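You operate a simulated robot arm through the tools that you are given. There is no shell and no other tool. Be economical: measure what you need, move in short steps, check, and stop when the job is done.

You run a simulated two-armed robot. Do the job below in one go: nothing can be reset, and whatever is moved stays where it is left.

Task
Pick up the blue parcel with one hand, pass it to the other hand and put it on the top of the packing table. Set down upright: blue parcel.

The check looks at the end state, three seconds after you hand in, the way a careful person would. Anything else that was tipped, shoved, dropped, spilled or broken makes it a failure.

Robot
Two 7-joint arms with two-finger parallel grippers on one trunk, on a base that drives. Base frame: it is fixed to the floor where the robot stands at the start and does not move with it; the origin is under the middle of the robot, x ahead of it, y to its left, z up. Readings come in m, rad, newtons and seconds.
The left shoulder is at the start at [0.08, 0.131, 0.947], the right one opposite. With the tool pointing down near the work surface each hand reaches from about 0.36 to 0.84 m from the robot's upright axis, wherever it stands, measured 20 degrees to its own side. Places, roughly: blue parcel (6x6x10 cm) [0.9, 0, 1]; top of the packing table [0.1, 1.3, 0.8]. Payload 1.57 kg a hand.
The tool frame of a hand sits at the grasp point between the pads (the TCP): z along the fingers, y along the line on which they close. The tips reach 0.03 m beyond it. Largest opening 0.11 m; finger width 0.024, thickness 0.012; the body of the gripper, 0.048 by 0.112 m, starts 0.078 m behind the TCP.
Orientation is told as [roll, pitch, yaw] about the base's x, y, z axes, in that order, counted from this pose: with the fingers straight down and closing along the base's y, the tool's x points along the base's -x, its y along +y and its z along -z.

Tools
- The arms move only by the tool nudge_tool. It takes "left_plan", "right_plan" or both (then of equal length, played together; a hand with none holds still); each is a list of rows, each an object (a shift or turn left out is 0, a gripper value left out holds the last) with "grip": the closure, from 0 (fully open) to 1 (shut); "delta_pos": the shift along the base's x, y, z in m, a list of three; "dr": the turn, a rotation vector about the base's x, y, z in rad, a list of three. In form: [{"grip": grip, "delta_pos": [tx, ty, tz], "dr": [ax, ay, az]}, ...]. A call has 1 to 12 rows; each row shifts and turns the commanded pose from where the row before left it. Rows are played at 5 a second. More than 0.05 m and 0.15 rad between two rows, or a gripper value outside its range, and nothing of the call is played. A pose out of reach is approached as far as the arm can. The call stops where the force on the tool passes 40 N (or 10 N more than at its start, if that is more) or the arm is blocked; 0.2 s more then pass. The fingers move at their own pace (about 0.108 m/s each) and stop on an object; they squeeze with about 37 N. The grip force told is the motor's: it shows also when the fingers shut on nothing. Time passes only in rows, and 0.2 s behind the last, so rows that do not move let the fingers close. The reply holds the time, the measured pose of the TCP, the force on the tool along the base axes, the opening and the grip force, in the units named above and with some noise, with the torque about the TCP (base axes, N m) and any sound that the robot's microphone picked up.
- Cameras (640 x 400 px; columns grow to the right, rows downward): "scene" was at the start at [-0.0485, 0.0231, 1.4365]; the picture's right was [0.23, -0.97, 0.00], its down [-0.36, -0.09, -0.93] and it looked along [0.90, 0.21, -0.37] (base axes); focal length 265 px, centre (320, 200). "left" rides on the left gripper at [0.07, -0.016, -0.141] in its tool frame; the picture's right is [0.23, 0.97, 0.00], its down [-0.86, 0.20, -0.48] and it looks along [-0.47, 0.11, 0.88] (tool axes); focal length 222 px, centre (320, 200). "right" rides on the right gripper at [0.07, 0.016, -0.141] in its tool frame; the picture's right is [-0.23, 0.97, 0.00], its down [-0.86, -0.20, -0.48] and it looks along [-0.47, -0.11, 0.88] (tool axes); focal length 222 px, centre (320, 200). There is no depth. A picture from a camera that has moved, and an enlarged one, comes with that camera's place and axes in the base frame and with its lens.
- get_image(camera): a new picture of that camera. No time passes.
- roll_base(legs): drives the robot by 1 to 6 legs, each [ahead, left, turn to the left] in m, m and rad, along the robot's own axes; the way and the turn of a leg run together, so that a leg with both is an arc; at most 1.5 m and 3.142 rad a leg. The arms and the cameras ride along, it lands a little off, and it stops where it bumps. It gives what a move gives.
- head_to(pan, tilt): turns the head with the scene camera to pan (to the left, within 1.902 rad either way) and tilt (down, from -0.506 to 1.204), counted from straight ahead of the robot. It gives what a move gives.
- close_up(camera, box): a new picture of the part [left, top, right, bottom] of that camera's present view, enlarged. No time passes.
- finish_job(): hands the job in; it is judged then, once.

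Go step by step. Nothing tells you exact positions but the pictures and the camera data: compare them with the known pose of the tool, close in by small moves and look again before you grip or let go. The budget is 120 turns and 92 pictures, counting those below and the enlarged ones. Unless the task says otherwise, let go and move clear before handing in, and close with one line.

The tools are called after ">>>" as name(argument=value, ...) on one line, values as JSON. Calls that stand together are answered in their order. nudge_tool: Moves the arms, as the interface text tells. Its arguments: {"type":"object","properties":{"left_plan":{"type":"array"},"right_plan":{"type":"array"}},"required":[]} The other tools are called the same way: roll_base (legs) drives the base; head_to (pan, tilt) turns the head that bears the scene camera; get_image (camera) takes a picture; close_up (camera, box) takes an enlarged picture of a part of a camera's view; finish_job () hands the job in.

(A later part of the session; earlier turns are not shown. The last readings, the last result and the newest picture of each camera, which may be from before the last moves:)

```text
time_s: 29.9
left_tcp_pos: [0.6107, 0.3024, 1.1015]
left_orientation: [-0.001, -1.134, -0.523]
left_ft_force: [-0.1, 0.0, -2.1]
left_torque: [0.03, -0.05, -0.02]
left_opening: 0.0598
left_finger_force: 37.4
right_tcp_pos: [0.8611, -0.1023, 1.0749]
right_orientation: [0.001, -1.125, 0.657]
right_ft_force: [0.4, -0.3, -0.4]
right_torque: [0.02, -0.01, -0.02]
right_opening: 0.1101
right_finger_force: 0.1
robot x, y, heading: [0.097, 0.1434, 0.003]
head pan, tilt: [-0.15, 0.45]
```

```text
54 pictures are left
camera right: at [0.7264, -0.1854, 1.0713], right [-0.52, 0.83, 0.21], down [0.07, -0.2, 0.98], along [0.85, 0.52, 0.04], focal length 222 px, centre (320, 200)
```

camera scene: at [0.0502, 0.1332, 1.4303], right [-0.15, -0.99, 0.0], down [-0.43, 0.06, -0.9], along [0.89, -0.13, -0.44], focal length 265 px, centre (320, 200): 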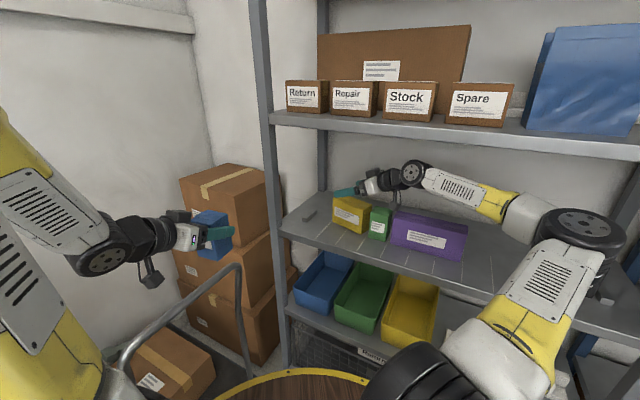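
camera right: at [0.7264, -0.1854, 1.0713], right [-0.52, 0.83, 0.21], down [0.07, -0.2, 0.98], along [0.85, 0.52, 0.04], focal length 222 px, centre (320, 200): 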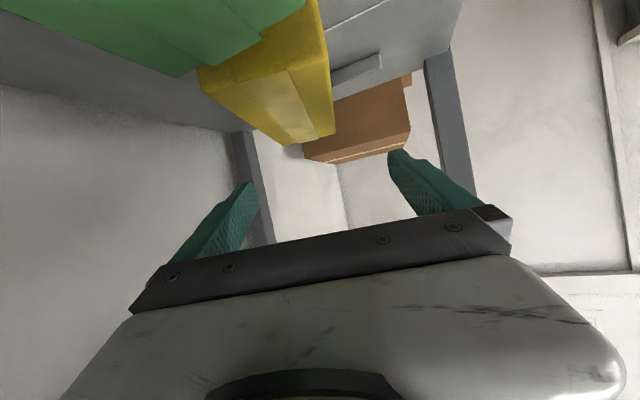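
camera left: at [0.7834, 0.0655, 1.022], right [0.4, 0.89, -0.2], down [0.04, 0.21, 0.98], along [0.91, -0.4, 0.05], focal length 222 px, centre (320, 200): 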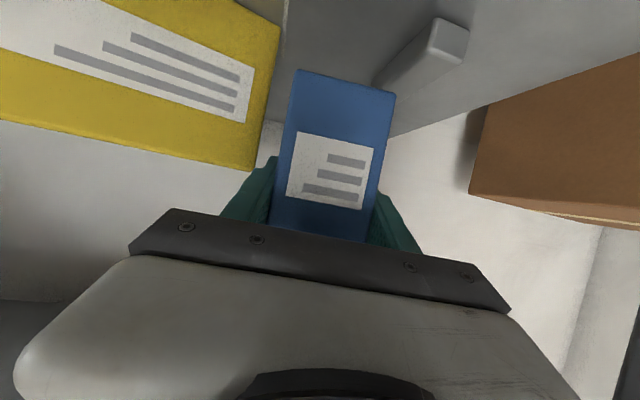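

Elbow is clear now. I'll enlarge the right view to check that the fingers straddle the yellow box squarely.

>>> close_up(camera="right", box=[160, 0, 400, 150])

>>> close_up(camera="scene", box=[310, 150, 470, 250])

```text
2.67 times, centred on (280, 75) of right
camera zoom: at [0.7264, -0.1854, 1.0713], right [-0.52, 0.83, 0.21], down [0.07, -0.2, 0.98], along [0.85, 0.52, 0.04], focal length 592 px, centre (427, 533)
```

zoom: 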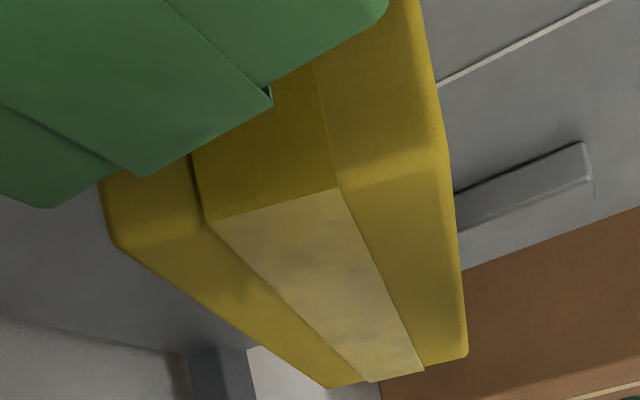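

```text
4.00 times, centred on (390, 200) of scene
camera zoom: at [0.0502, 0.1332, 1.4303], right [-0.15, -0.99, 0.0], down [-0.43, 0.06, -0.9], along [0.89, -0.13, -0.44], focal length 1061 px, centre (40, 200)
```

zoom: 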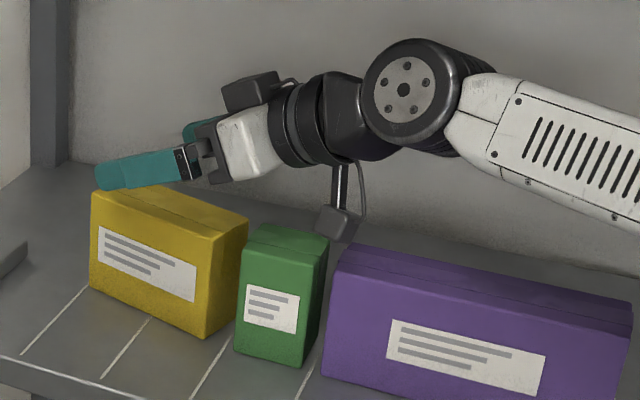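

The box is exactly parallel to the tool, 6 mm off-centre. I'll correct that, tilt to 50° and descend so the fingers straddle it.

>>> nudge_tool(right_plan=[{"delta_pos": [0, -0.008, -0.015], "dr": [-0.0868, 0.1128, 0]}, {"delta_pos": [0, 0, -0.022], "dr": [-0.0868, 0.1128, 0]}, {"delta_pos": [0, 0, -0.022], "dr": [-0.0868, 0.1128, 0]}, {"delta_pos": [0, 0, -0.023]}, {}])

>>> close_up(camera="scene", box=[310, 150, 470, 250])

>>> get_image(camera="right")

```text
time_s: 31.1
left_tcp_pos: [0.6118, 0.3037, 1.1019]
left_orientation: [-0.001, -1.133, -0.52]
left_ft_force: [-0.2, 0.3, -1.9]
left_torque: [0.0, -0.01, 0.01]
left_opening: 0.0596
left_finger_force: 37.3
right_tcp_pos: [0.8608, -0.1097, 0.9916]
right_orientation: [-0.002, -0.7, 0.656]
right_ft_force: [0.3, -0.4, 0.5]
right_torque: [-0.01, 0.01, -0.01]
right_opening: 0.1101
right_finger_force: 0.0
robot x, y, heading: [0.0972, 0.1439, 0.003]
head pan, tilt: [-0.15, 0.45]
```

```text
4.00 times, centred on (390, 200) of scene
camera zoom: at [0.0503, 0.1332, 1.4303], right [-0.15, -0.99, 0.0], down [-0.43, 0.06, -0.9], along [0.89, -0.13, -0.44], focal length 1061 px, centre (40, 200)
```

zoom: 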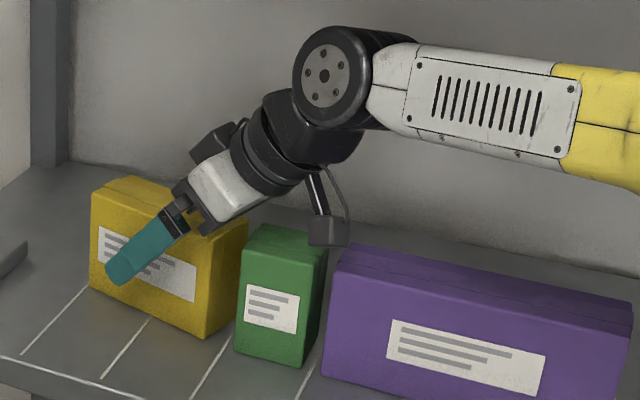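

```text
50 pictures are left
camera right: at [0.7366, -0.1853, 1.0541], right [-0.46, 0.88, 0.15], down [0.4, 0.05, 0.92], along [0.8, 0.48, -0.37], focal length 222 px, centre (320, 200)
```

right: 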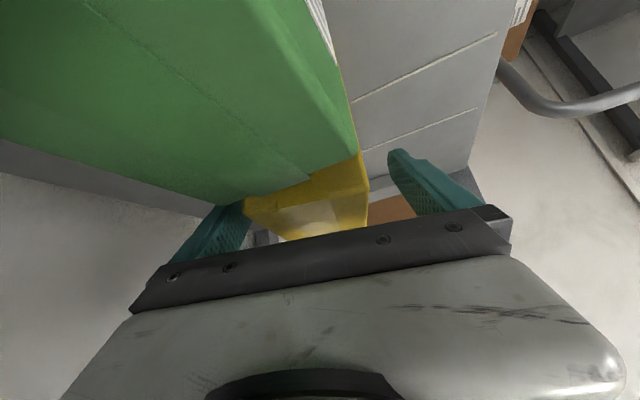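

Yellow is straddled. I'll close on it.

>>> nudge_tool(right_plan=[{"grip": 0.4}, {"grip": 0.5}, {"grip": 1.0}, {"grip": 1.0}, {"grip": 1.0}])

```text
time_s: 32.3
left_tcp_pos: [0.6115, 0.303, 1.1013]
left_orientation: [-0.003, -1.131, -0.523]
left_ft_force: [-0.3, 0.5, -2.7]
left_torque: [0.03, 0.01, 0.04]
left_opening: 0.0597
left_finger_force: 36.7
right_tcp_pos: [0.8609, -0.1096, 0.9916]
right_orientation: [-0.001, -0.701, 0.657]
right_ft_force: [1.2, -0.5, 1.5]
right_torque: [-0.06, -0.1, -0.07]
right_opening: 0.0578
right_finger_force: 36.8
robot x, y, heading: [0.0973, 0.143, 0.01]
head pan, tilt: [-0.15, 0.45]
```

Gripped, at 0.058 m. I'll lift 12 mm, turn it +22.4° and shift it back, then check before lowering.

>>> nudge_tool(right_plan=[{"delta_pos": [0, 0, 0.012]}, {"delta_pos": [-0.004, 0.0028, 0], "dr": [0, 0, 0.0978]}, {"delta_pos": [-0.004, 0.0028, 0], "dr": [0, 0, 0.0978]}, {"delta_pos": [-0.004, 0.0028, 0], "dr": [0, 0, 0.0978]}, {"delta_pos": [-0.004, 0.0029, 0], "dr": [0, 0, 0.0978]}, {}])

>>> close_up(camera="scene", box=[310, 150, 470, 250])

>>> get_image(camera="scene")

```text
time_s: 33.7
left_tcp_pos: [0.6103, 0.3021, 1.1006]
left_orientation: [-0.002, -1.133, -0.521]
left_ft_force: [0.2, -0.1, -2.4]
left_torque: [0.0, 0.01, 0.03]
left_opening: 0.0599
left_finger_force: 36.8
right_tcp_pos: [0.8444, -0.0988, 1.0043]
right_orientation: [0.0, -0.699, 1.049]
right_ft_force: [-0.3, -0.2, -2.6]
right_torque: [-0.01, 0.02, -0.03]
right_opening: 0.0579
right_finger_force: 36.8
robot x, y, heading: [0.1008, 0.1427, 0.0]
head pan, tilt: [-0.15, 0.45]
```

```text
4.00 times, centred on (390, 200) of scene
camera zoom: at [0.0504, 0.1331, 1.4303], right [-0.15, -0.99, 0.0], down [-0.43, 0.06, -0.9], along [0.89, -0.13, -0.44], focal length 1061 px, centre (40, 200)
```

zoom: 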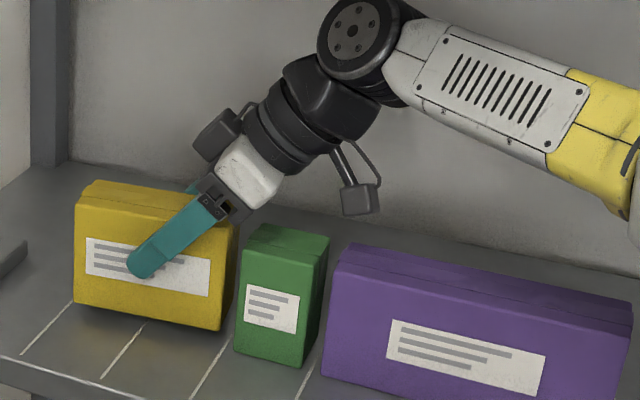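

```text
48 pictures are left
camera scene: at [0.0504, 0.1331, 1.4303], right [-0.15, -0.99, 0.0], down [-0.43, 0.06, -0.9], along [0.89, -0.13, -0.44], focal length 265 px, centre (320, 200)
```

scene: 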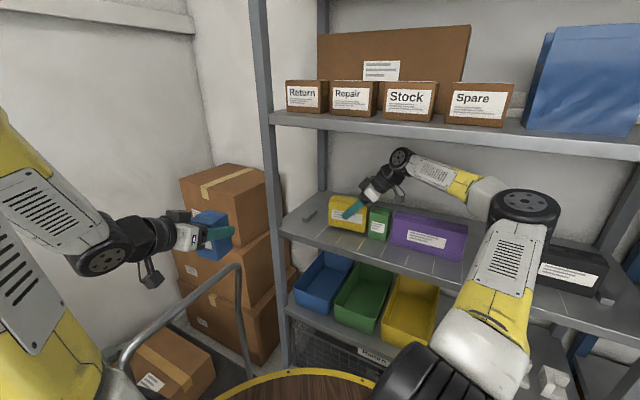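

The lifted box matches its original outline to about 1–3 mm. I'll lower it and open.

>>> nudge_tool(right_plan=[{"delta_pos": [0, 0, -0.008]}, {"delta_pos": [0, 0, -0.0045]}, {}, {"grip": 0.3}, {"grip": 0.0}, {}])

>>> close_up(camera="scene", box=[310, 150, 470, 250])

```text
time_s: 35.1
left_tcp_pos: [0.6111, 0.3041, 1.1021]
left_orientation: [-0.002, -1.134, -0.521]
left_ft_force: [-1.2, 0.3, -1.6]
left_torque: [-0.02, 0.01, 0.0]
left_opening: 0.0595
left_finger_force: 36.7
right_tcp_pos: [0.8451, -0.0994, 0.9914]
right_orientation: [0.001, -0.7, 1.047]
right_ft_force: [0.2, 0.7, 0.1]
right_torque: [0.02, 0.04, 0.02]
right_opening: 0.11
right_finger_force: 0.1
robot x, y, heading: [0.1006, 0.1434, 0.008]
head pan, tilt: [-0.15, 0.45]
```

```text
4.00 times, centred on (390, 200) of scene
camera zoom: at [0.0503, 0.1332, 1.4303], right [-0.15, -0.99, 0.0], down [-0.43, 0.06, -0.9], along [0.89, -0.13, -0.44], focal length 1061 px, centre (40, 200)
```

zoom: 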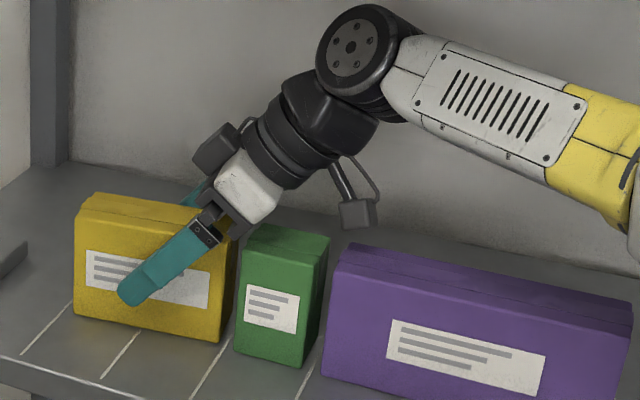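

Yellow is back in place. I'll lift the right hand out and withdraw along the reverse path.

>>> nudge_tool(right_plan=[{"delta_pos": [0, 0, 0.022], "dr": [0.1232, -0.0711, 0]}, {"delta_pos": [0, 0, 0.022], "dr": [0.1232, -0.0711, 0]}, {"delta_pos": [0, 0, 0.022], "dr": [0.1232, -0.0711, 0]}, {"delta_pos": [0, 0, 0.02]}, {"delta_pos": [-0.035, 0.015, 0]}, {"delta_pos": [-0.035, 0.015, 0]}, {"delta_pos": [-0.035, 0.01, 0]}, {"delta_pos": [-0.04, 0.0, 0]}, {"delta_pos": [-0.04, 0.0, 0]}, {}])

>>> get_image(camera="scene")

>>> close_up(camera="scene", box=[270, 150, 590, 350])

```text
time_s: 37.3
left_tcp_pos: [0.6115, 0.3035, 1.1018]
left_orientation: [-0.002, -1.132, -0.523]
left_ft_force: [-0.1, 0.5, -1.3]
left_torque: [0.0, 0.01, 0.0]
left_opening: 0.0596
left_finger_force: 37.3
right_tcp_pos: [0.6584, -0.0588, 1.0776]
right_orientation: [0.002, -1.125, 1.046]
right_ft_force: [0.2, 0.3, -0.5]
right_torque: [0.02, -0.01, 0.04]
right_opening: 0.1102
right_finger_force: 0.0
robot x, y, heading: [0.1022, 0.147, -0.002]
head pan, tilt: [-0.15, 0.45]
```

```text
46 pictures are left
camera scene: at [0.0503, 0.1332, 1.4303], right [-0.15, -0.99, 0.0], down [-0.43, 0.06, -0.9], along [0.89, -0.13, -0.44], focal length 265 px, centre (320, 200)
```

scene: 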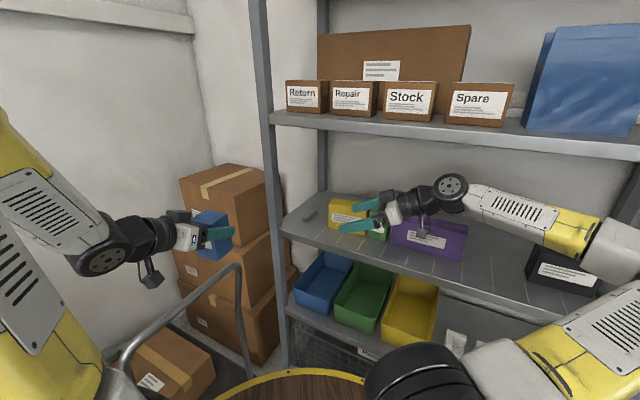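

```text
2.00 times, centred on (430, 250) of scene
camera zoom: at [0.0503, 0.1332, 1.4303], right [-0.15, -0.99, 0.0], down [-0.43, 0.06, -0.9], along [0.89, -0.13, -0.44], focal length 530 px, centre (100, 100)
```

zoom: 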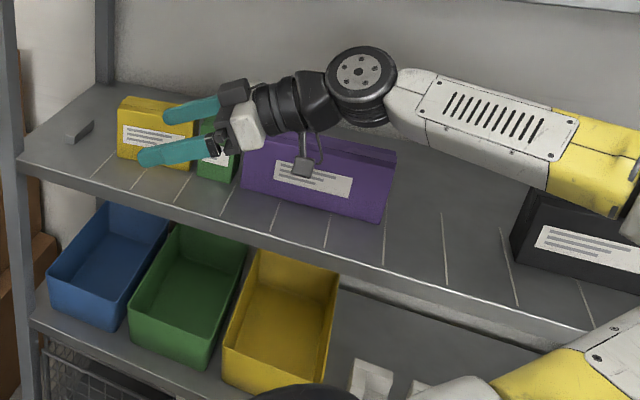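

Right hand is clear and the shelf looks in order. I'll back the base off 12 cm, then turn the right tool to point straight down, closing along the left hand's approach direction, for the handover.

>>> roll_base(legs=[[-0.12, 0, 0]])

>>> nudge_tool(right_plan=[{"delta_pos": [0, -0.01, 0.025], "dr": [-0.1218, 0.0703, 0]}, {"delta_pos": [0, -0.01, 0.025], "dr": [-0.1218, 0.0703, 0]}, {"delta_pos": [0, -0.01, 0.025], "dr": [-0.1218, 0.0703, 0]}, {"delta_pos": [0, -0.01, 0.025], "dr": [-0.1218, 0.0703, 0]}, {"delta_pos": [0, 0, 0.025], "dr": [-0.1218, 0.0703, 0]}, {"delta_pos": [0, 0, 0.025], "dr": [-0.1218, 0.0703, 0]}, {"delta_pos": [0, 0, 0.02], "dr": [-0.1218, 0.0703, 0]}, {"dr": [-0.1218, 0.0703, 0]}, {}])

>>> get_image(camera="scene")

```text
time_s: 38.5
left_tcp_pos: [0.4907, 0.3036, 1.1016]
left_orientation: [-0.002, -1.132, -0.522]
left_ft_force: [0.1, -0.8, -1.9]
left_torque: [0.02, -0.01, 0.02]
left_opening: 0.0597
left_finger_force: 37.0
right_tcp_pos: [0.5412, -0.0598, 1.0772]
right_orientation: [0.0, -1.127, 1.046]
right_ft_force: [-0.1, -0.7, -0.5]
right_torque: [0.01, -0.01, -0.01]
right_opening: 0.1103
right_finger_force: 0.1
robot x, y, heading: [-0.0204, 0.1426, -0.001]
head pan, tilt: [-0.15, 0.45]
```

```text
time_s: 40.5
left_tcp_pos: [0.4903, 0.302, 1.1017]
left_orientation: [0.0, -1.132, -0.522]
left_ft_force: [0.3, -1.2, -1.7]
left_torque: [-0.03, 0.0, 0.04]
left_opening: 0.06
left_finger_force: 36.8
right_tcp_pos: [0.5404, -0.099, 1.2483]
right_orientation: [0.001, 0.002, 1.046]
right_ft_force: [-0.3, -0.4, 0.4]
right_torque: [0.01, 0.02, 0.05]
right_opening: 0.1099
right_finger_force: 0.1
robot x, y, heading: [-0.0216, 0.1435, 0.003]
head pan, tilt: [-0.15, 0.45]
```

```text
44 pictures are left
camera scene: at [-0.0694, 0.1329, 1.4303], right [-0.15, -0.99, 0.0], down [-0.43, 0.06, -0.9], along [0.89, -0.13, -0.44], focal length 265 px, centre (320, 200)
```

scene: 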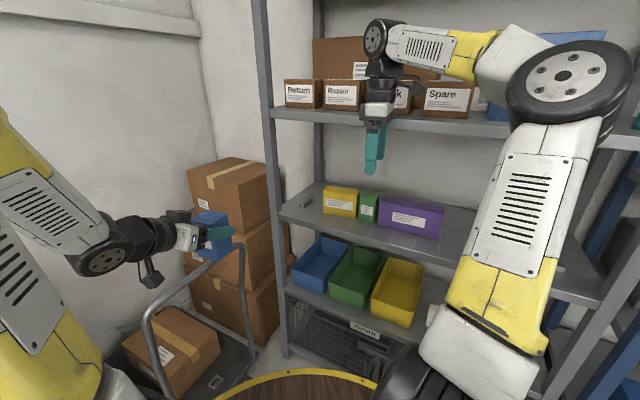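

The shelf row looks restored. Now I'll bring the parcel to the middle in front of the robot.

>>> nudge_tool(left_plan=[{"delta_pos": [0.008, -0.042, -0.012]}, {"delta_pos": [0.008, -0.042, -0.012]}, {"delta_pos": [0.008, -0.042, -0.012]}, {"delta_pos": [0.008, -0.042, -0.012]}, {}])

>>> head_to(pan=0.0, tilt=0.6)

>>> get_image(camera="scene")

>>> get_image(camera="right")

```text
time_s: 41.8
left_tcp_pos: [0.5381, 0.1383, 1.0578]
left_orientation: [0.001, -1.132, -0.524]
left_ft_force: [-0.6, -0.3, -1.0]
left_torque: [0.01, 0.03, -0.02]
left_opening: 0.0594
left_finger_force: 36.4
left hand out of reach, approached as far as the arm can: row 1, 2
right_tcp_pos: [0.54, -0.0991, 1.2475]
right_orientation: [0.0, -0.002, 1.047]
right_ft_force: [0.0, -0.9, 0.2]
right_torque: [0.0, 0.0, 0.02]
right_opening: 0.11
right_finger_force: 0.1
robot x, y, heading: [-0.0211, 0.1442, 0.004]
head pan, tilt: [-0.15, 0.45]
```

```text
time_s: 42.5
left_tcp_pos: [0.5378, 0.1386, 1.0578]
left_orientation: [-0.001, -1.134, -0.522]
left_ft_force: [0.8, -0.5, -2.2]
left_torque: [0.0, -0.02, 0.01]
left_opening: 0.0598
left_finger_force: 36.1
right_tcp_pos: [0.5411, -0.0982, 1.2493]
right_orientation: [0.001, -0.002, 1.047]
right_ft_force: [0.2, 0.7, 0.8]
right_torque: [-0.03, 0.03, -0.03]
right_opening: 0.11
right_finger_force: 0.0
robot x, y, heading: [-0.0168, 0.1493, 0.001]
head pan, tilt: [0.0, 0.6]
```

```text
43 pictures are left
camera scene: at [-0.0719, 0.1465, 1.4168], right [0.0, -1.0, 0.0], down [-0.56, 0.0, -0.83], along [0.83, 0.0, -0.56], focal length 265 px, centre (320, 200)
```

scene: 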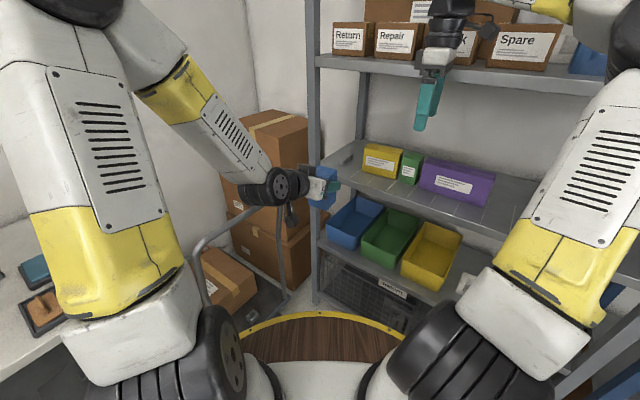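

```text
42 pictures are left
camera right: at [0.4918, -0.1514, 1.3887], right [-0.73, 0.68, 0.0], down [0.6, 0.64, 0.48], along [0.33, 0.35, -0.88], focal length 222 px, centre (320, 200)
```

right: 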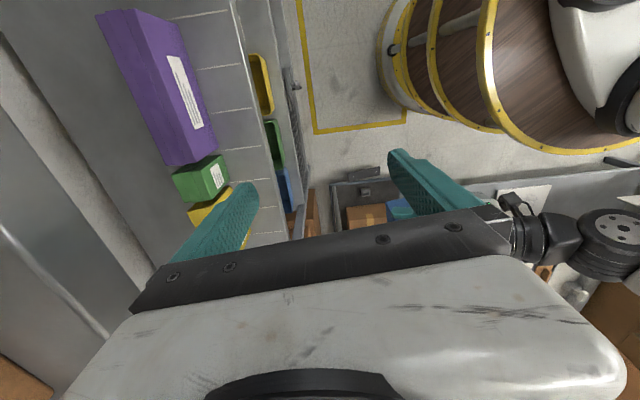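

Parcel top is at about z 1.094. I'll hover the right hand above it with a 0.078 m opening.

>>> nudge_tool(right_plan=[{"grip": 0.29, "delta_pos": [0, 0.04, 0]}, {"delta_pos": [0, 0.04, 0]}, {"delta_pos": [0, 0.04, -0.01]}, {"delta_pos": [0, 0.04, -0.01]}, {"delta_pos": [0, 0.04, -0.01]}, {"delta_pos": [-0.003, 0.037, -0.01]}, {}])

>>> get_image(camera="right")

>>> close_up(camera="scene", box=[240, 80, 400, 240])

```text
time_s: 44.0
left_tcp_pos: [0.5375, 0.139, 1.058]
left_orientation: [-0.002, -1.133, -0.52]
left_ft_force: [-0.3, -0.1, -1.1]
left_torque: [-0.01, 0.01, 0.01]
left_opening: 0.0598
left_finger_force: 37.6
right_tcp_pos: [0.4952, -0.0344, 1.2362]
right_orientation: [-0.001, -0.002, 1.046]
right_ft_force: [-0.8, 0.2, 0.7]
right_torque: [0.0, -0.01, 0.03]
right_opening: 0.0781
right_finger_force: 0.0
right hand out of reach, approached as far as the arm can: row 1, 2, 3, 4, 5, 6
robot x, y, heading: [-0.0213, 0.1464, -0.004]
head pan, tilt: [0.0, 0.6]
```

```text
41 pictures are left
camera right: at [0.4465, -0.0881, 1.375], right [-0.73, 0.68, 0.0], down [0.6, 0.64, 0.48], along [0.33, 0.35, -0.88], focal length 222 px, centre (320, 200)
```

right: 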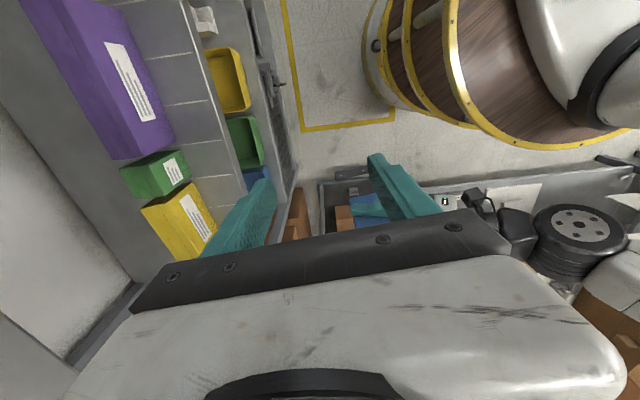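

```text
2.50 times, centred on (320, 160) of scene
camera zoom: at [-0.0722, 0.1466, 1.4167], right [0.0, -1.0, 0.0], down [-0.56, 0.0, -0.83], along [0.83, 0.0, -0.56], focal length 663 px, centre (320, 300)
```

zoom: 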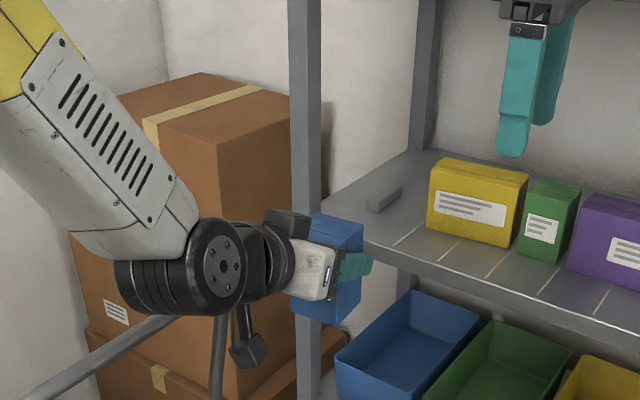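

The right arm can't reach across with that yaw. I'll turn the left tool to point to the robot's right, and the right tool back to yaw 0, which is the natural pairing.

>>> nudge_tool(left_plan=[{"dr": [0, 0, -0.1309]}, {"dr": [0, 0, -0.1309]}, {"dr": [0, 0, -0.1309]}, {"dr": [0, 0, -0.1309]}, {"dr": [0, 0, -0.1309]}, {"dr": [0, 0, -0.1309]}, {"dr": [0, 0, -0.1309]}, {"dr": [0, 0, -0.1309]}, {}], right_plan=[{"dr": [0, 0, -0.1309]}, {"dr": [0, 0, -0.1309]}, {"dr": [0, 0, -0.1309]}, {"dr": [0, 0, -0.1309]}, {"dr": [0, 0, -0.1309]}, {"dr": [0, 0, -0.1309]}, {"dr": [0, 0, -0.1309]}, {"dr": [0, 0, -0.1309]}, {}])

>>> get_image(camera="scene")

```text
time_s: 46.0
left_tcp_pos: [0.5369, 0.1378, 1.0579]
left_orientation: [-0.002, -1.132, -1.567]
left_ft_force: [-0.2, -0.2, -1.7]
left_torque: [-0.01, 0.01, -0.02]
left_opening: 0.0596
left_finger_force: 37.5
right_tcp_pos: [0.4957, -0.0358, 1.2353]
right_orientation: [0.001, -0.001, 0.0]
right_ft_force: [-0.2, -0.4, 0.1]
right_torque: [-0.04, -0.02, -0.02]
right_opening: 0.0782
right_finger_force: 0.0
robot x, y, heading: [-0.0211, 0.1443, 0.004]
head pan, tilt: [0.0, 0.6]
```

```text
39 pictures are left
camera scene: at [-0.0719, 0.1466, 1.4167], right [0.0, -1.0, 0.0], down [-0.57, 0.0, -0.82], along [0.82, 0.0, -0.57], focal length 265 px, centre (320, 200)
```

scene: 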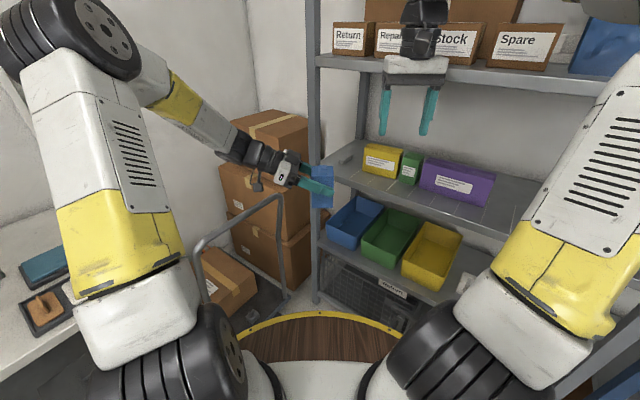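

Better. I'll bring the parcel a bit further right and place the right hand above it.

>>> nudge_tool(left_plan=[{"delta_pos": [0, -0.03, 0]}, {"delta_pos": [0, -0.03, 0]}, {"delta_pos": [0, -0.03, 0]}, {}], right_plan=[{"delta_pos": [0.014, 0.0276, 0]}, {"delta_pos": [0.014, 0.0276, 0]}, {"delta_pos": [0.0135, 0.0276, -0.02]}, {}])

>>> get_image(camera="right")

>>> close_up(camera="scene", box=[280, 60, 440, 220])

```text
time_s: 47.0
left_tcp_pos: [0.5354, 0.0471, 1.0584]
left_orientation: [-0.003, -1.133, -1.567]
left_ft_force: [-0.1, 0.0, -1.8]
left_torque: [0.03, 0.03, -0.02]
left_opening: 0.0596
left_finger_force: 37.2
right_tcp_pos: [0.5097, -0.009, 1.2295]
right_orientation: [0.002, -0.003, -0.005]
right_ft_force: [-1.2, 0.7, 0.7]
right_torque: [-0.02, -0.02, 0.04]
right_opening: 0.0782
right_finger_force: 0.1
right hand out of reach, approached as far as the arm can: row 1, 2, 3
robot x, y, heading: [-0.0254, 0.1485, 0.003]
head pan, tilt: [0.0, 0.6]
```

```text
38 pictures are left
camera right: at [0.4396, 0.0073, 1.3695], right [0.23, 0.97, 0.0], down [0.85, -0.2, 0.48], along [0.47, -0.11, -0.88], focal length 222 px, centre (320, 200)
```

right: 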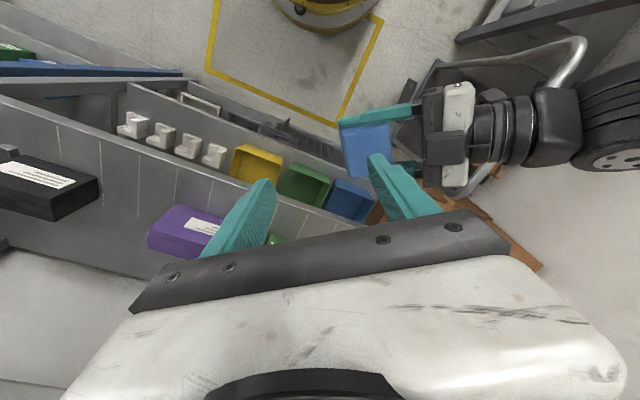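

```text
2.50 times, centred on (360, 140) of scene
camera zoom: at [-0.072, 0.1467, 1.4167], right [0.0, -1.0, 0.0], down [-0.57, 0.0, -0.82], along [0.82, 0.0, -0.57], focal length 663 px, centre (220, 350)
```

zoom: 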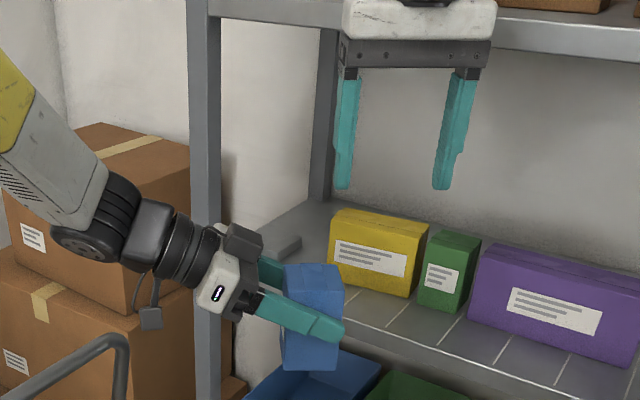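

The reach limit is due to height. I'll lower the parcel by 12 cm and bring it a bit closer.

>>> nudge_tool(left_plan=[{"delta_pos": [-0.005, -0.01, -0.03]}, {"delta_pos": [-0.005, -0.01, -0.03]}, {"delta_pos": [-0.005, -0.01, -0.03]}, {"delta_pos": [-0.005, -0.01, -0.03]}, {}])

>>> nudge_tool(right_plan=[{"delta_pos": [0.0, 0.0, -0.03]}, {"delta_pos": [0.0, 0.0, -0.03]}, {"delta_pos": [0.0, 0.0, -0.03]}, {"delta_pos": [0.0, 0.0, -0.02]}, {}])

>>> get_image(camera="right")

```text
time_s: 48.2
left_tcp_pos: [0.5179, 0.0071, 0.9408]
left_orientation: [-0.003, -1.134, -1.57]
left_ft_force: [0.1, -0.6, -1.4]
left_torque: [-0.01, 0.03, 0.03]
left_opening: 0.0597
left_finger_force: 37.0
right_tcp_pos: [0.5106, -0.0099, 1.2284]
right_orientation: [0.003, -0.006, -0.003]
right_ft_force: [-0.3, 0.2, -0.6]
right_torque: [-0.01, 0.02, 0.01]
right_opening: 0.0782
right_finger_force: 0.0
robot x, y, heading: [-0.0256, 0.1494, 0.001]
head pan, tilt: [0.0, 0.6]
```

```text
time_s: 49.5
left_tcp_pos: [0.517, 0.0079, 0.9418]
left_orientation: [-0.001, -1.132, -1.568]
left_ft_force: [0.0, -0.4, -1.1]
left_torque: [0.0, -0.01, -0.01]
left_opening: 0.0598
left_finger_force: 37.4
right_tcp_pos: [0.51, -0.0107, 1.118]
right_orientation: [0.0, -0.002, -0.001]
right_ft_force: [-0.4, -0.3, -0.2]
right_torque: [-0.02, 0.0, 0.01]
right_opening: 0.0782
right_finger_force: 0.2
robot x, y, heading: [-0.025, 0.1494, -0.0]
head pan, tilt: [0.0, 0.6]
```

```text
36 pictures are left
camera right: at [0.4407, 0.0065, 1.259], right [0.23, 0.97, 0.0], down [0.85, -0.2, 0.48], along [0.47, -0.11, -0.88], focal length 222 px, centre (320, 200)
```

right: 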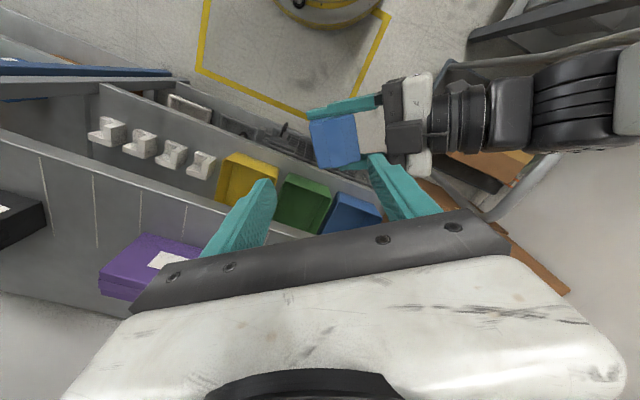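

Right hand hovers beside and above it. I'll enlarge to measure the parcel's top relative to the right fingers.

>>> close_up(camera="right", box=[260, 60, 460, 220])

```text
2.50 times, centred on (360, 140) of right
camera zoom: at [0.4407, 0.0065, 1.259], right [0.23, 0.97, 0.0], down [0.85, -0.2, 0.48], along [0.47, -0.11, -0.88], focal length 555 px, centre (220, 350)
```

zoom: 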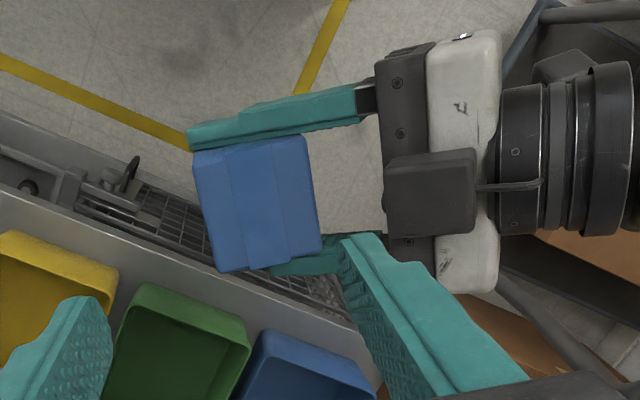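

The left wrist's top bulge would foul the right palm here. It is better for both hands to close along the same line: the right takes the parcel's top 2 cm from straight above, on its far side. I'll turn the left tool back to -30° and the right tool to yaw -30°.

>>> nudge_tool(right_plan=[{"delta_pos": [0, -0.03, 0.03]}, {"delta_pos": [0, -0.04, 0.02]}, {"delta_pos": [0, -0.04, 0.0]}, {"grip": 0.2}, {"dr": [0, 0, -0.1309]}, {"dr": [0, 0, -0.1309]}, {"dr": [0, 0, -0.1309]}, {"dr": [0, 0, -0.1309]}, {}, {}, {}, {}], left_plan=[{}, {}, {}, {"delta_pos": [0.002, 0.011, 0], "dr": [0, 0, 0.1309]}, {"delta_pos": [0.002, 0.011, 0], "dr": [0, 0, 0.1309]}, {"delta_pos": [0.002, 0.011, 0], "dr": [0, 0, 0.1309]}, {"delta_pos": [0.002, 0.011, 0], "dr": [0, 0, 0.1309]}, {"delta_pos": [0.002, 0.011, 0], "dr": [0, 0, 0.1309]}, {"delta_pos": [0.002, 0.011, 0], "dr": [0, 0, 0.1309]}, {"delta_pos": [0.002, 0.011, 0], "dr": [0, 0, 0.1309]}, {"delta_pos": [0.002, 0.011, 0], "dr": [0, 0, 0.1309]}, {}])

>>> get_image(camera="right")

```text
time_s: 52.0
left_tcp_pos: [0.5316, 0.0967, 0.9386]
left_orientation: [-0.001, -1.133, -0.52]
left_ft_force: [-0.2, 0.8, -1.7]
left_torque: [-0.03, -0.04, 0.02]
left_opening: 0.0599
left_finger_force: 37.4
right_tcp_pos: [0.5112, -0.118, 1.1684]
right_orientation: [-0.002, -0.003, -0.525]
right_ft_force: [-0.3, 0.6, -0.5]
right_torque: [-0.01, 0.01, -0.02]
right_opening: 0.0881
right_finger_force: 0.0
robot x, y, heading: [-0.0238, 0.1448, -0.001]
head pan, tilt: [0.0, 0.6]
```

```text
34 pictures are left
camera right: at [0.458, -0.0704, 1.3092], right [0.68, 0.73, 0.0], down [0.64, -0.6, 0.48], along [0.35, -0.33, -0.88], focal length 222 px, centre (320, 200)
```

right: 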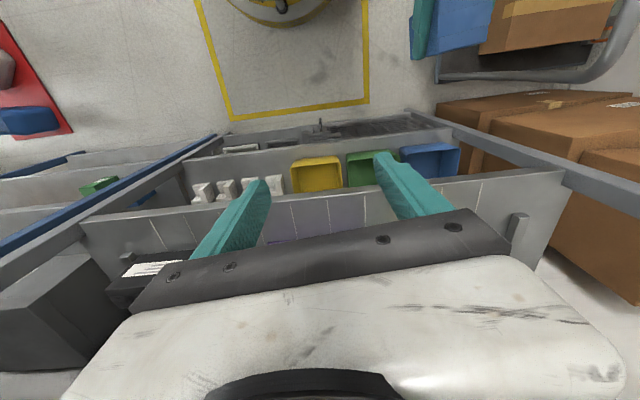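

I'll move the right hand over the parcel's far edge, staying above its top.

>>> nudge_tool(right_plan=[{"delta_pos": [0.0054, 0.0347, -0.018]}, {"delta_pos": [0.0054, 0.0347, -0.018]}, {"delta_pos": [0.0054, 0.0347, -0.018]}, {"delta_pos": [0.0054, 0.0347, -0.018]}, {"delta_pos": [0.0054, 0.0347, -0.018]}, {"delta_pos": [0.0054, 0.0347, -0.018]}, {}])

>>> get_image(camera="right")

>>> get_image(camera="scene")

```text
time_s: 53.6
left_tcp_pos: [0.5323, 0.0956, 0.9391]
left_orientation: [0.0, -1.132, -0.523]
left_ft_force: [0.3, 0.7, -1.8]
left_torque: [0.02, -0.03, 0.01]
left_opening: 0.0597
left_finger_force: 37.2
right_tcp_pos: [0.5269, -0.0055, 1.1093]
right_orientation: [0.003, -0.002, -0.524]
right_ft_force: [-0.2, -0.5, -0.6]
right_torque: [-0.01, 0.03, -0.01]
right_opening: 0.0878
right_finger_force: 0.0
right hand out of reach, approached as far as the arm can: row 4, 5, 6
robot x, y, heading: [-0.0161, 0.1475, 0.003]
head pan, tilt: [0.0, 0.6]
```

```text
33 pictures are left
camera right: at [0.4747, 0.0418, 1.2506], right [0.68, 0.73, 0.0], down [0.64, -0.6, 0.48], along [0.35, -0.33, -0.88], focal length 222 px, centre (320, 200)
```

right: 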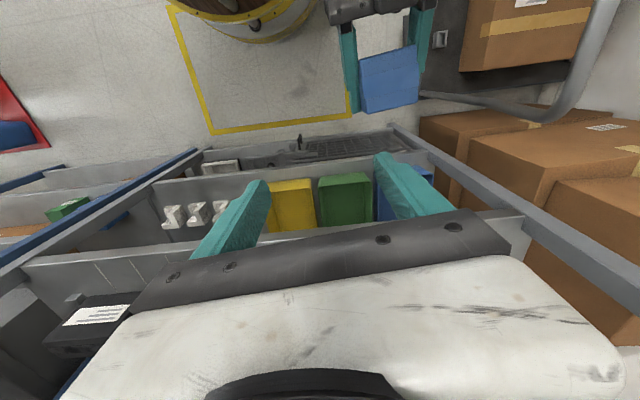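

```text
32 pictures are left
camera scene: at [-0.0719, 0.1466, 1.4167], right [0.0, -1.0, 0.0], down [-0.57, 0.0, -0.82], along [0.82, 0.0, -0.57], focal length 265 px, centre (320, 200)
```

scene: 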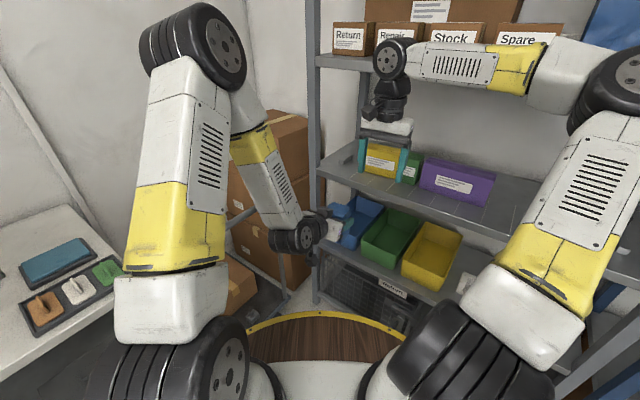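

The right arm stops short there, so I'll bring the parcel to it instead, passing 10 cm right and 5 cm lower.

>>> nudge_tool(left_plan=[{"delta_pos": [0, -0.01, -0.04]}, {"delta_pos": [0, -0.03, -0.01]}, {"delta_pos": [-0.005, -0.035, 0]}, {"delta_pos": [-0.005, -0.035, 0]}, {}])

>>> get_image(camera="right")

```text
time_s: 54.9
left_tcp_pos: [0.523, -0.0149, 0.8891]
left_orientation: [0.0, -1.132, -0.522]
left_ft_force: [0.0, -0.3, -1.5]
left_torque: [0.02, 0.01, 0.0]
left_opening: 0.0596
left_finger_force: 37.1
right_tcp_pos: [0.5276, -0.0063, 1.1088]
right_orientation: [0.005, -0.001, -0.525]
right_ft_force: [-0.3, 0.0, 0.1]
right_torque: [-0.02, 0.02, 0.01]
right_opening: 0.088
right_finger_force: 0.1
robot x, y, heading: [-0.0205, 0.1451, -0.002]
head pan, tilt: [0.0, 0.6]
```

```text
31 pictures are left
camera right: at [0.4746, 0.0418, 1.2507], right [0.68, 0.73, 0.0], down [0.64, -0.6, 0.48], along [0.35, -0.33, -0.88], focal length 222 px, centre (320, 200)
```

right: 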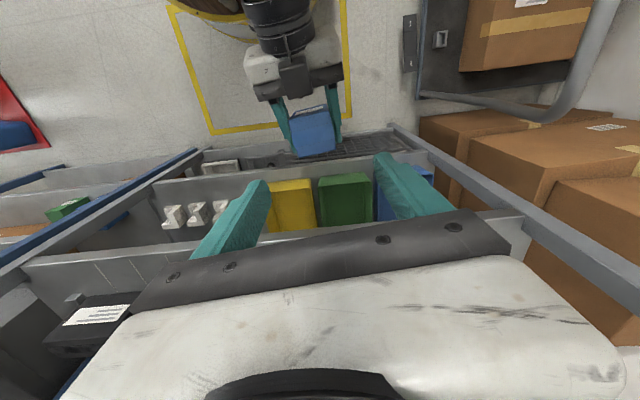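

Now the parcel is under the right hand. I'll align and descend to 5 cm above its top, then measure.

>>> nudge_tool(right_plan=[{"delta_pos": [0.0075, -0.0157, -0.02]}, {"delta_pos": [0, 0, -0.045]}, {"delta_pos": [0, 0, -0.045]}, {}])

>>> close_up(camera="right", box=[220, 60, 420, 220])

>>> close_up(camera="scene", box=[320, 120, 480, 280])

```text
time_s: 55.9
left_tcp_pos: [0.5235, -0.015, 0.8875]
left_orientation: [-0.001, -1.133, -0.52]
left_ft_force: [0.4, 0.4, -1.5]
left_torque: [-0.02, 0.04, -0.04]
left_opening: 0.0597
left_finger_force: 37.2
right_tcp_pos: [0.5354, -0.0219, 0.9998]
right_orientation: [0.002, -0.002, -0.522]
right_ft_force: [0.0, -0.7, -0.8]
right_torque: [0.03, 0.02, 0.04]
right_opening: 0.088
right_finger_force: 0.1
robot x, y, heading: [-0.0189, 0.1465, -0.003]
head pan, tilt: [0.0, 0.6]
```

```text
2.50 times, centred on (320, 140) of right
camera zoom: at [0.483, 0.0264, 1.1407], right [0.68, 0.73, 0.0], down [0.64, -0.6, 0.48], along [0.35, -0.33, -0.88], focal length 555 px, centre (320, 350)
```

zoom: 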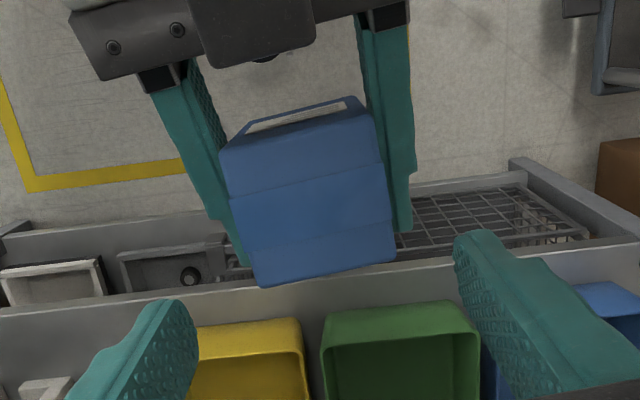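

```text
2.50 times, centred on (400, 200) of scene
camera zoom: at [-0.0719, 0.1465, 1.4167], right [0.0, -1.0, 0.0], down [-0.57, 0.0, -0.82], along [0.82, 0.0, -0.57], focal length 663 px, centre (120, 200)
```

zoom: 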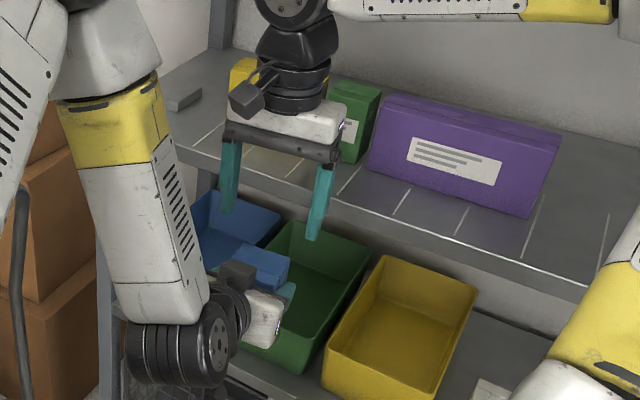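

Alignment is right: the box centre is 17 mm toward the left palm and centred laterally. I'll descend to engage about 18 mm and look before closing.

>>> nudge_tool(right_plan=[{"delta_pos": [0, 0, -0.03]}, {"delta_pos": [0, 0, -0.02]}, {"delta_pos": [0, 0, -0.015]}, {}])

>>> close_up(camera="right", box=[220, 60, 420, 220])

```text
time_s: 56.9
left_tcp_pos: [0.5231, -0.015, 0.8886]
left_orientation: [-0.001, -1.132, -0.521]
left_ft_force: [0.4, -0.5, -1.6]
left_torque: [0.0, -0.02, 0.0]
left_opening: 0.0596
left_finger_force: 36.7
right_tcp_pos: [0.534, -0.0226, 0.935]
right_orientation: [-0.001, -0.001, -0.524]
right_ft_force: [0.0, 0.1, 0.0]
right_torque: [-0.01, 0.01, -0.04]
right_opening: 0.0881
right_finger_force: 0.1
robot x, y, heading: [-0.0223, 0.1481, 0.002]
head pan, tilt: [0.0, 0.6]
```

```text
2.50 times, centred on (320, 140) of right
camera zoom: at [0.4825, 0.0262, 1.0757], right [0.68, 0.73, 0.0], down [0.64, -0.6, 0.48], along [0.35, -0.33, -0.88], focal length 555 px, centre (320, 350)
```

zoom: 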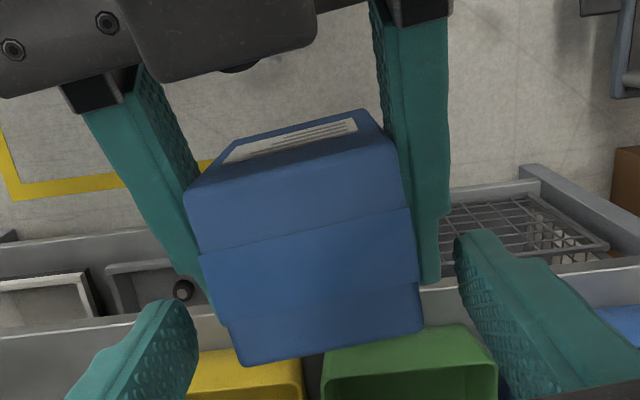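

The right fingers straddle the top edge, above the left fingers. Closing the right hand.

>>> nudge_tool(right_plan=[{"grip": 0.4}, {"grip": 1.0}, {"grip": 1.0}, {"grip": 1.0}, {}])

>>> close_up(camera="right", box=[220, 60, 420, 220])

```text
time_s: 58.0
left_tcp_pos: [0.5226, -0.0146, 0.8893]
left_orientation: [-0.004, -1.131, -0.521]
left_ft_force: [-2.8, -2.8, 0.9]
left_torque: [0.1, -0.07, -0.03]
left_opening: 0.0597
left_finger_force: 36.9
right_tcp_pos: [0.5353, -0.0216, 0.9355]
right_orientation: [0.004, -0.002, -0.524]
right_ft_force: [3.2, 3.0, -1.5]
right_torque: [0.05, -0.12, -0.04]
right_opening: 0.0593
right_finger_force: 36.9
robot x, y, heading: [-0.02, 0.1466, -0.001]
head pan, tilt: [0.0, 0.6]
```

```text
2.50 times, centred on (320, 140) of right
camera zoom: at [0.4826, 0.0263, 1.0759], right [0.68, 0.73, 0.0], down [0.64, -0.6, 0.48], along [0.35, -0.33, -0.88], focal length 555 px, centre (320, 350)
```

zoom: 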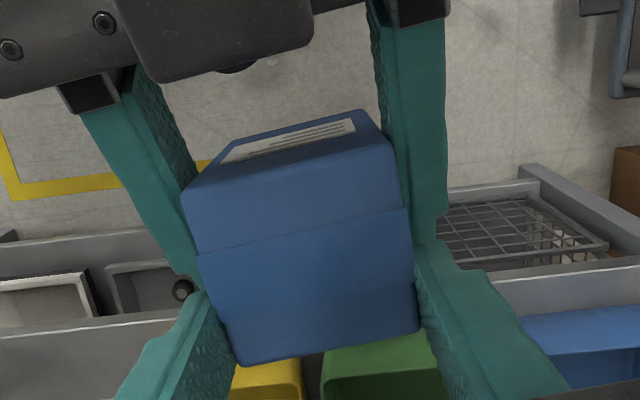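

The right hand holds at 0.059 m. I'll open the left hand and withdraw it straight back.

>>> nudge_tool(left_plan=[{"grip": 0.6}, {"grip": 0.0}, {}, {"delta_pos": [-0.026, 0.015, -0.002]}, {"delta_pos": [-0.03, 0.017, -0.005]}, {"delta_pos": [-0.03, 0.025, -0.005]}, {"delta_pos": [-0.02, 0.04, 0]}, {"delta_pos": [0.0, 0.045, 0]}, {"delta_pos": [0.0, 0.045, 0]}, {}])

>>> get_image(camera="right")

>>> get_image(camera="scene")

```text
time_s: 60.2
left_tcp_pos: [0.4842, 0.1339, 0.8328]
left_orientation: [-0.005, -1.133, -0.522]
left_ft_force: [0.1, -0.1, 0.2]
left_torque: [0.01, 0.0, -0.01]
left_opening: 0.1099
left_finger_force: 0.1
left hand out of reach, approached as far as the arm can: row 6, 7, 8, 9
right_tcp_pos: [0.5347, -0.0228, 0.9344]
right_orientation: [0.0, 0.0, -0.525]
right_ft_force: [-0.4, 0.6, -0.3]
right_torque: [-0.01, -0.05, 0.01]
right_opening: 0.0592
right_finger_force: 36.3
robot x, y, heading: [-0.0197, 0.1449, 0.003]
head pan, tilt: [0.0, 0.6]
```

```text
26 pictures are left
camera right: at [0.4825, 0.0261, 1.0759], right [0.68, 0.73, 0.0], down [0.64, -0.6, 0.48], along [0.35, -0.33, -0.88], focal length 222 px, centre (320, 200)
```

right: 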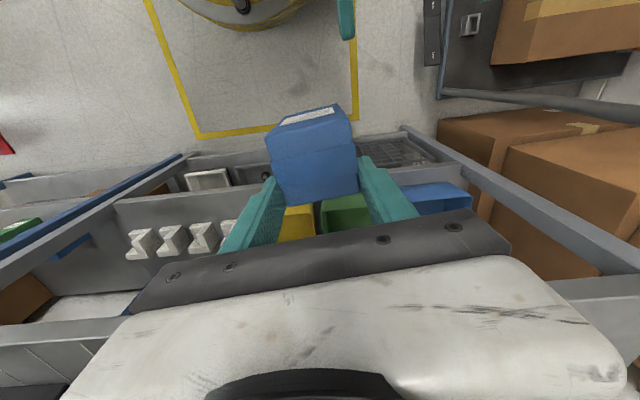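

```text
25 pictures are left
camera scene: at [-0.0719, 0.1465, 1.4167], right [0.0, -1.0, 0.0], down [-0.57, 0.0, -0.82], along [0.82, 0.0, -0.57], focal length 265 px, centre (320, 200)
```

scene: 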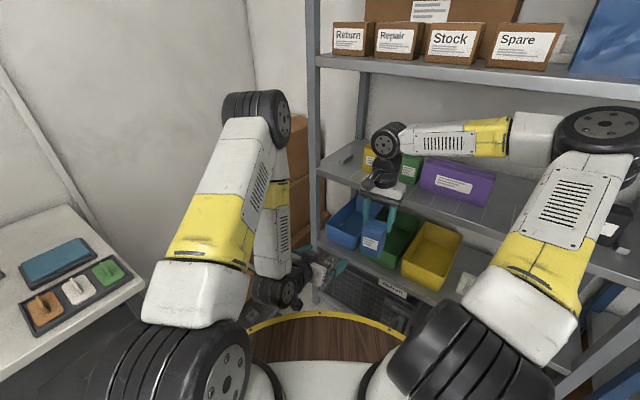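

Handover done: the parcel hangs steadily from the right hand. I'll raise both hands for travel and look at the packing table.

>>> nudge_tool(left_plan=[{"delta_pos": [0, 0.02, 0.04]}, {"delta_pos": [0, 0.02, 0.04]}, {"delta_pos": [0, 0.01, 0.045]}, {"delta_pos": [0, 0.0, 0.045]}, {"delta_pos": [0, 0.0, 0.045]}, {}], right_plan=[{"delta_pos": [-0.01, -0.03, 0.03]}, {"delta_pos": [-0.01, -0.03, 0.03]}, {"delta_pos": [-0.01, -0.03, 0.03]}, {"delta_pos": [-0.01, -0.03, 0.02]}, {}, {}])

>>> head_to(pan=1.4, tilt=0.5)

>>> get_image(camera="scene")

```text
time_s: 61.6
left_tcp_pos: [0.537, 0.18, 1.0295]
left_orientation: [-0.002, -1.133, -0.52]
left_ft_force: [-0.3, -0.2, 0.5]
left_torque: [0.0, -0.02, -0.01]
left_opening: 0.1098
left_finger_force: 0.1
left hand out of reach, approached as far as the arm can: row 1, 2, 3, 4
right_tcp_pos: [0.4946, -0.1424, 1.0459]
right_orientation: [-0.001, 0.001, -0.524]
right_ft_force: [-0.1, 0.0, -1.7]
right_torque: [-0.04, -0.01, 0.0]
right_opening: 0.0591
right_finger_force: 37.1
robot x, y, heading: [-0.0239, 0.1465, -0.001]
head pan, tilt: [0.0, 0.6]
```

```text
time_s: 63.2
left_tcp_pos: [0.537, 0.1798, 1.0285]
left_orientation: [-0.002, -1.133, -0.521]
left_ft_force: [0.9, 0.0, -0.2]
left_torque: [0.01, -0.03, 0.01]
left_opening: 0.1097
left_finger_force: 0.0
right_tcp_pos: [0.4949, -0.143, 1.0452]
right_orientation: [0.001, -0.002, -0.524]
right_ft_force: [-0.2, 0.3, -1.2]
right_torque: [-0.01, 0.0, 0.02]
right_opening: 0.0594
right_finger_force: 37.1
robot x, y, heading: [-0.0222, 0.1463, 0.002]
head pan, tilt: [1.4, 0.499]
```

```text
24 pictures are left
camera scene: at [-0.145, 0.236, 1.4258], right [0.99, -0.17, 0.0], down [-0.08, -0.47, -0.88], along [0.15, 0.87, -0.48], focal length 265 px, centre (320, 200)
```

scene: 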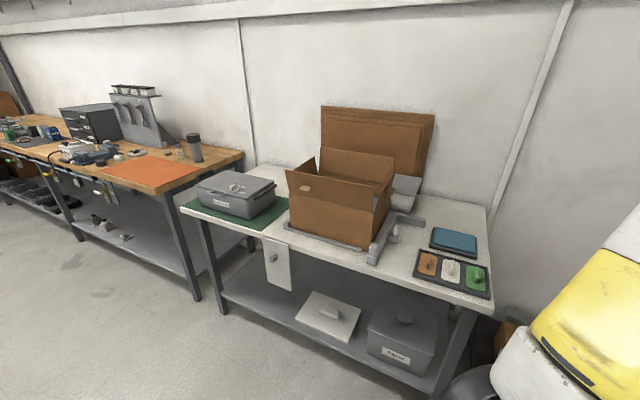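

The table stands diagonally, with its front-right corner near (0.41, 0.65). I'll enlarge to find a clear spot.

>>> close_up(camera="scene", box=[340, 180, 500, 320])

```text
2.86 times, centred on (420, 250) of scene
camera zoom: at [-0.145, 0.236, 1.4258], right [0.99, -0.17, 0.0], down [-0.08, -0.47, -0.88], along [0.15, 0.87, -0.48], focal length 758 px, centre (34, 57)
```

zoom: 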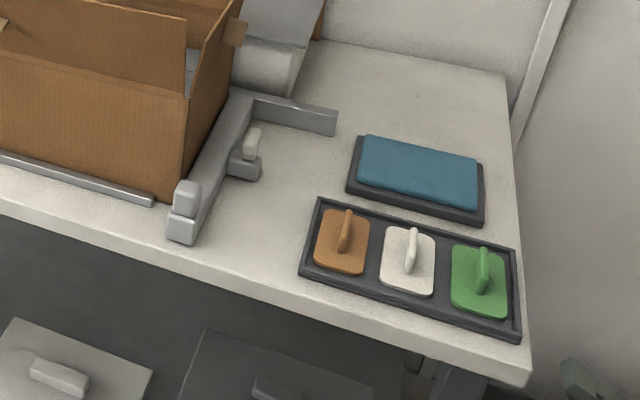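

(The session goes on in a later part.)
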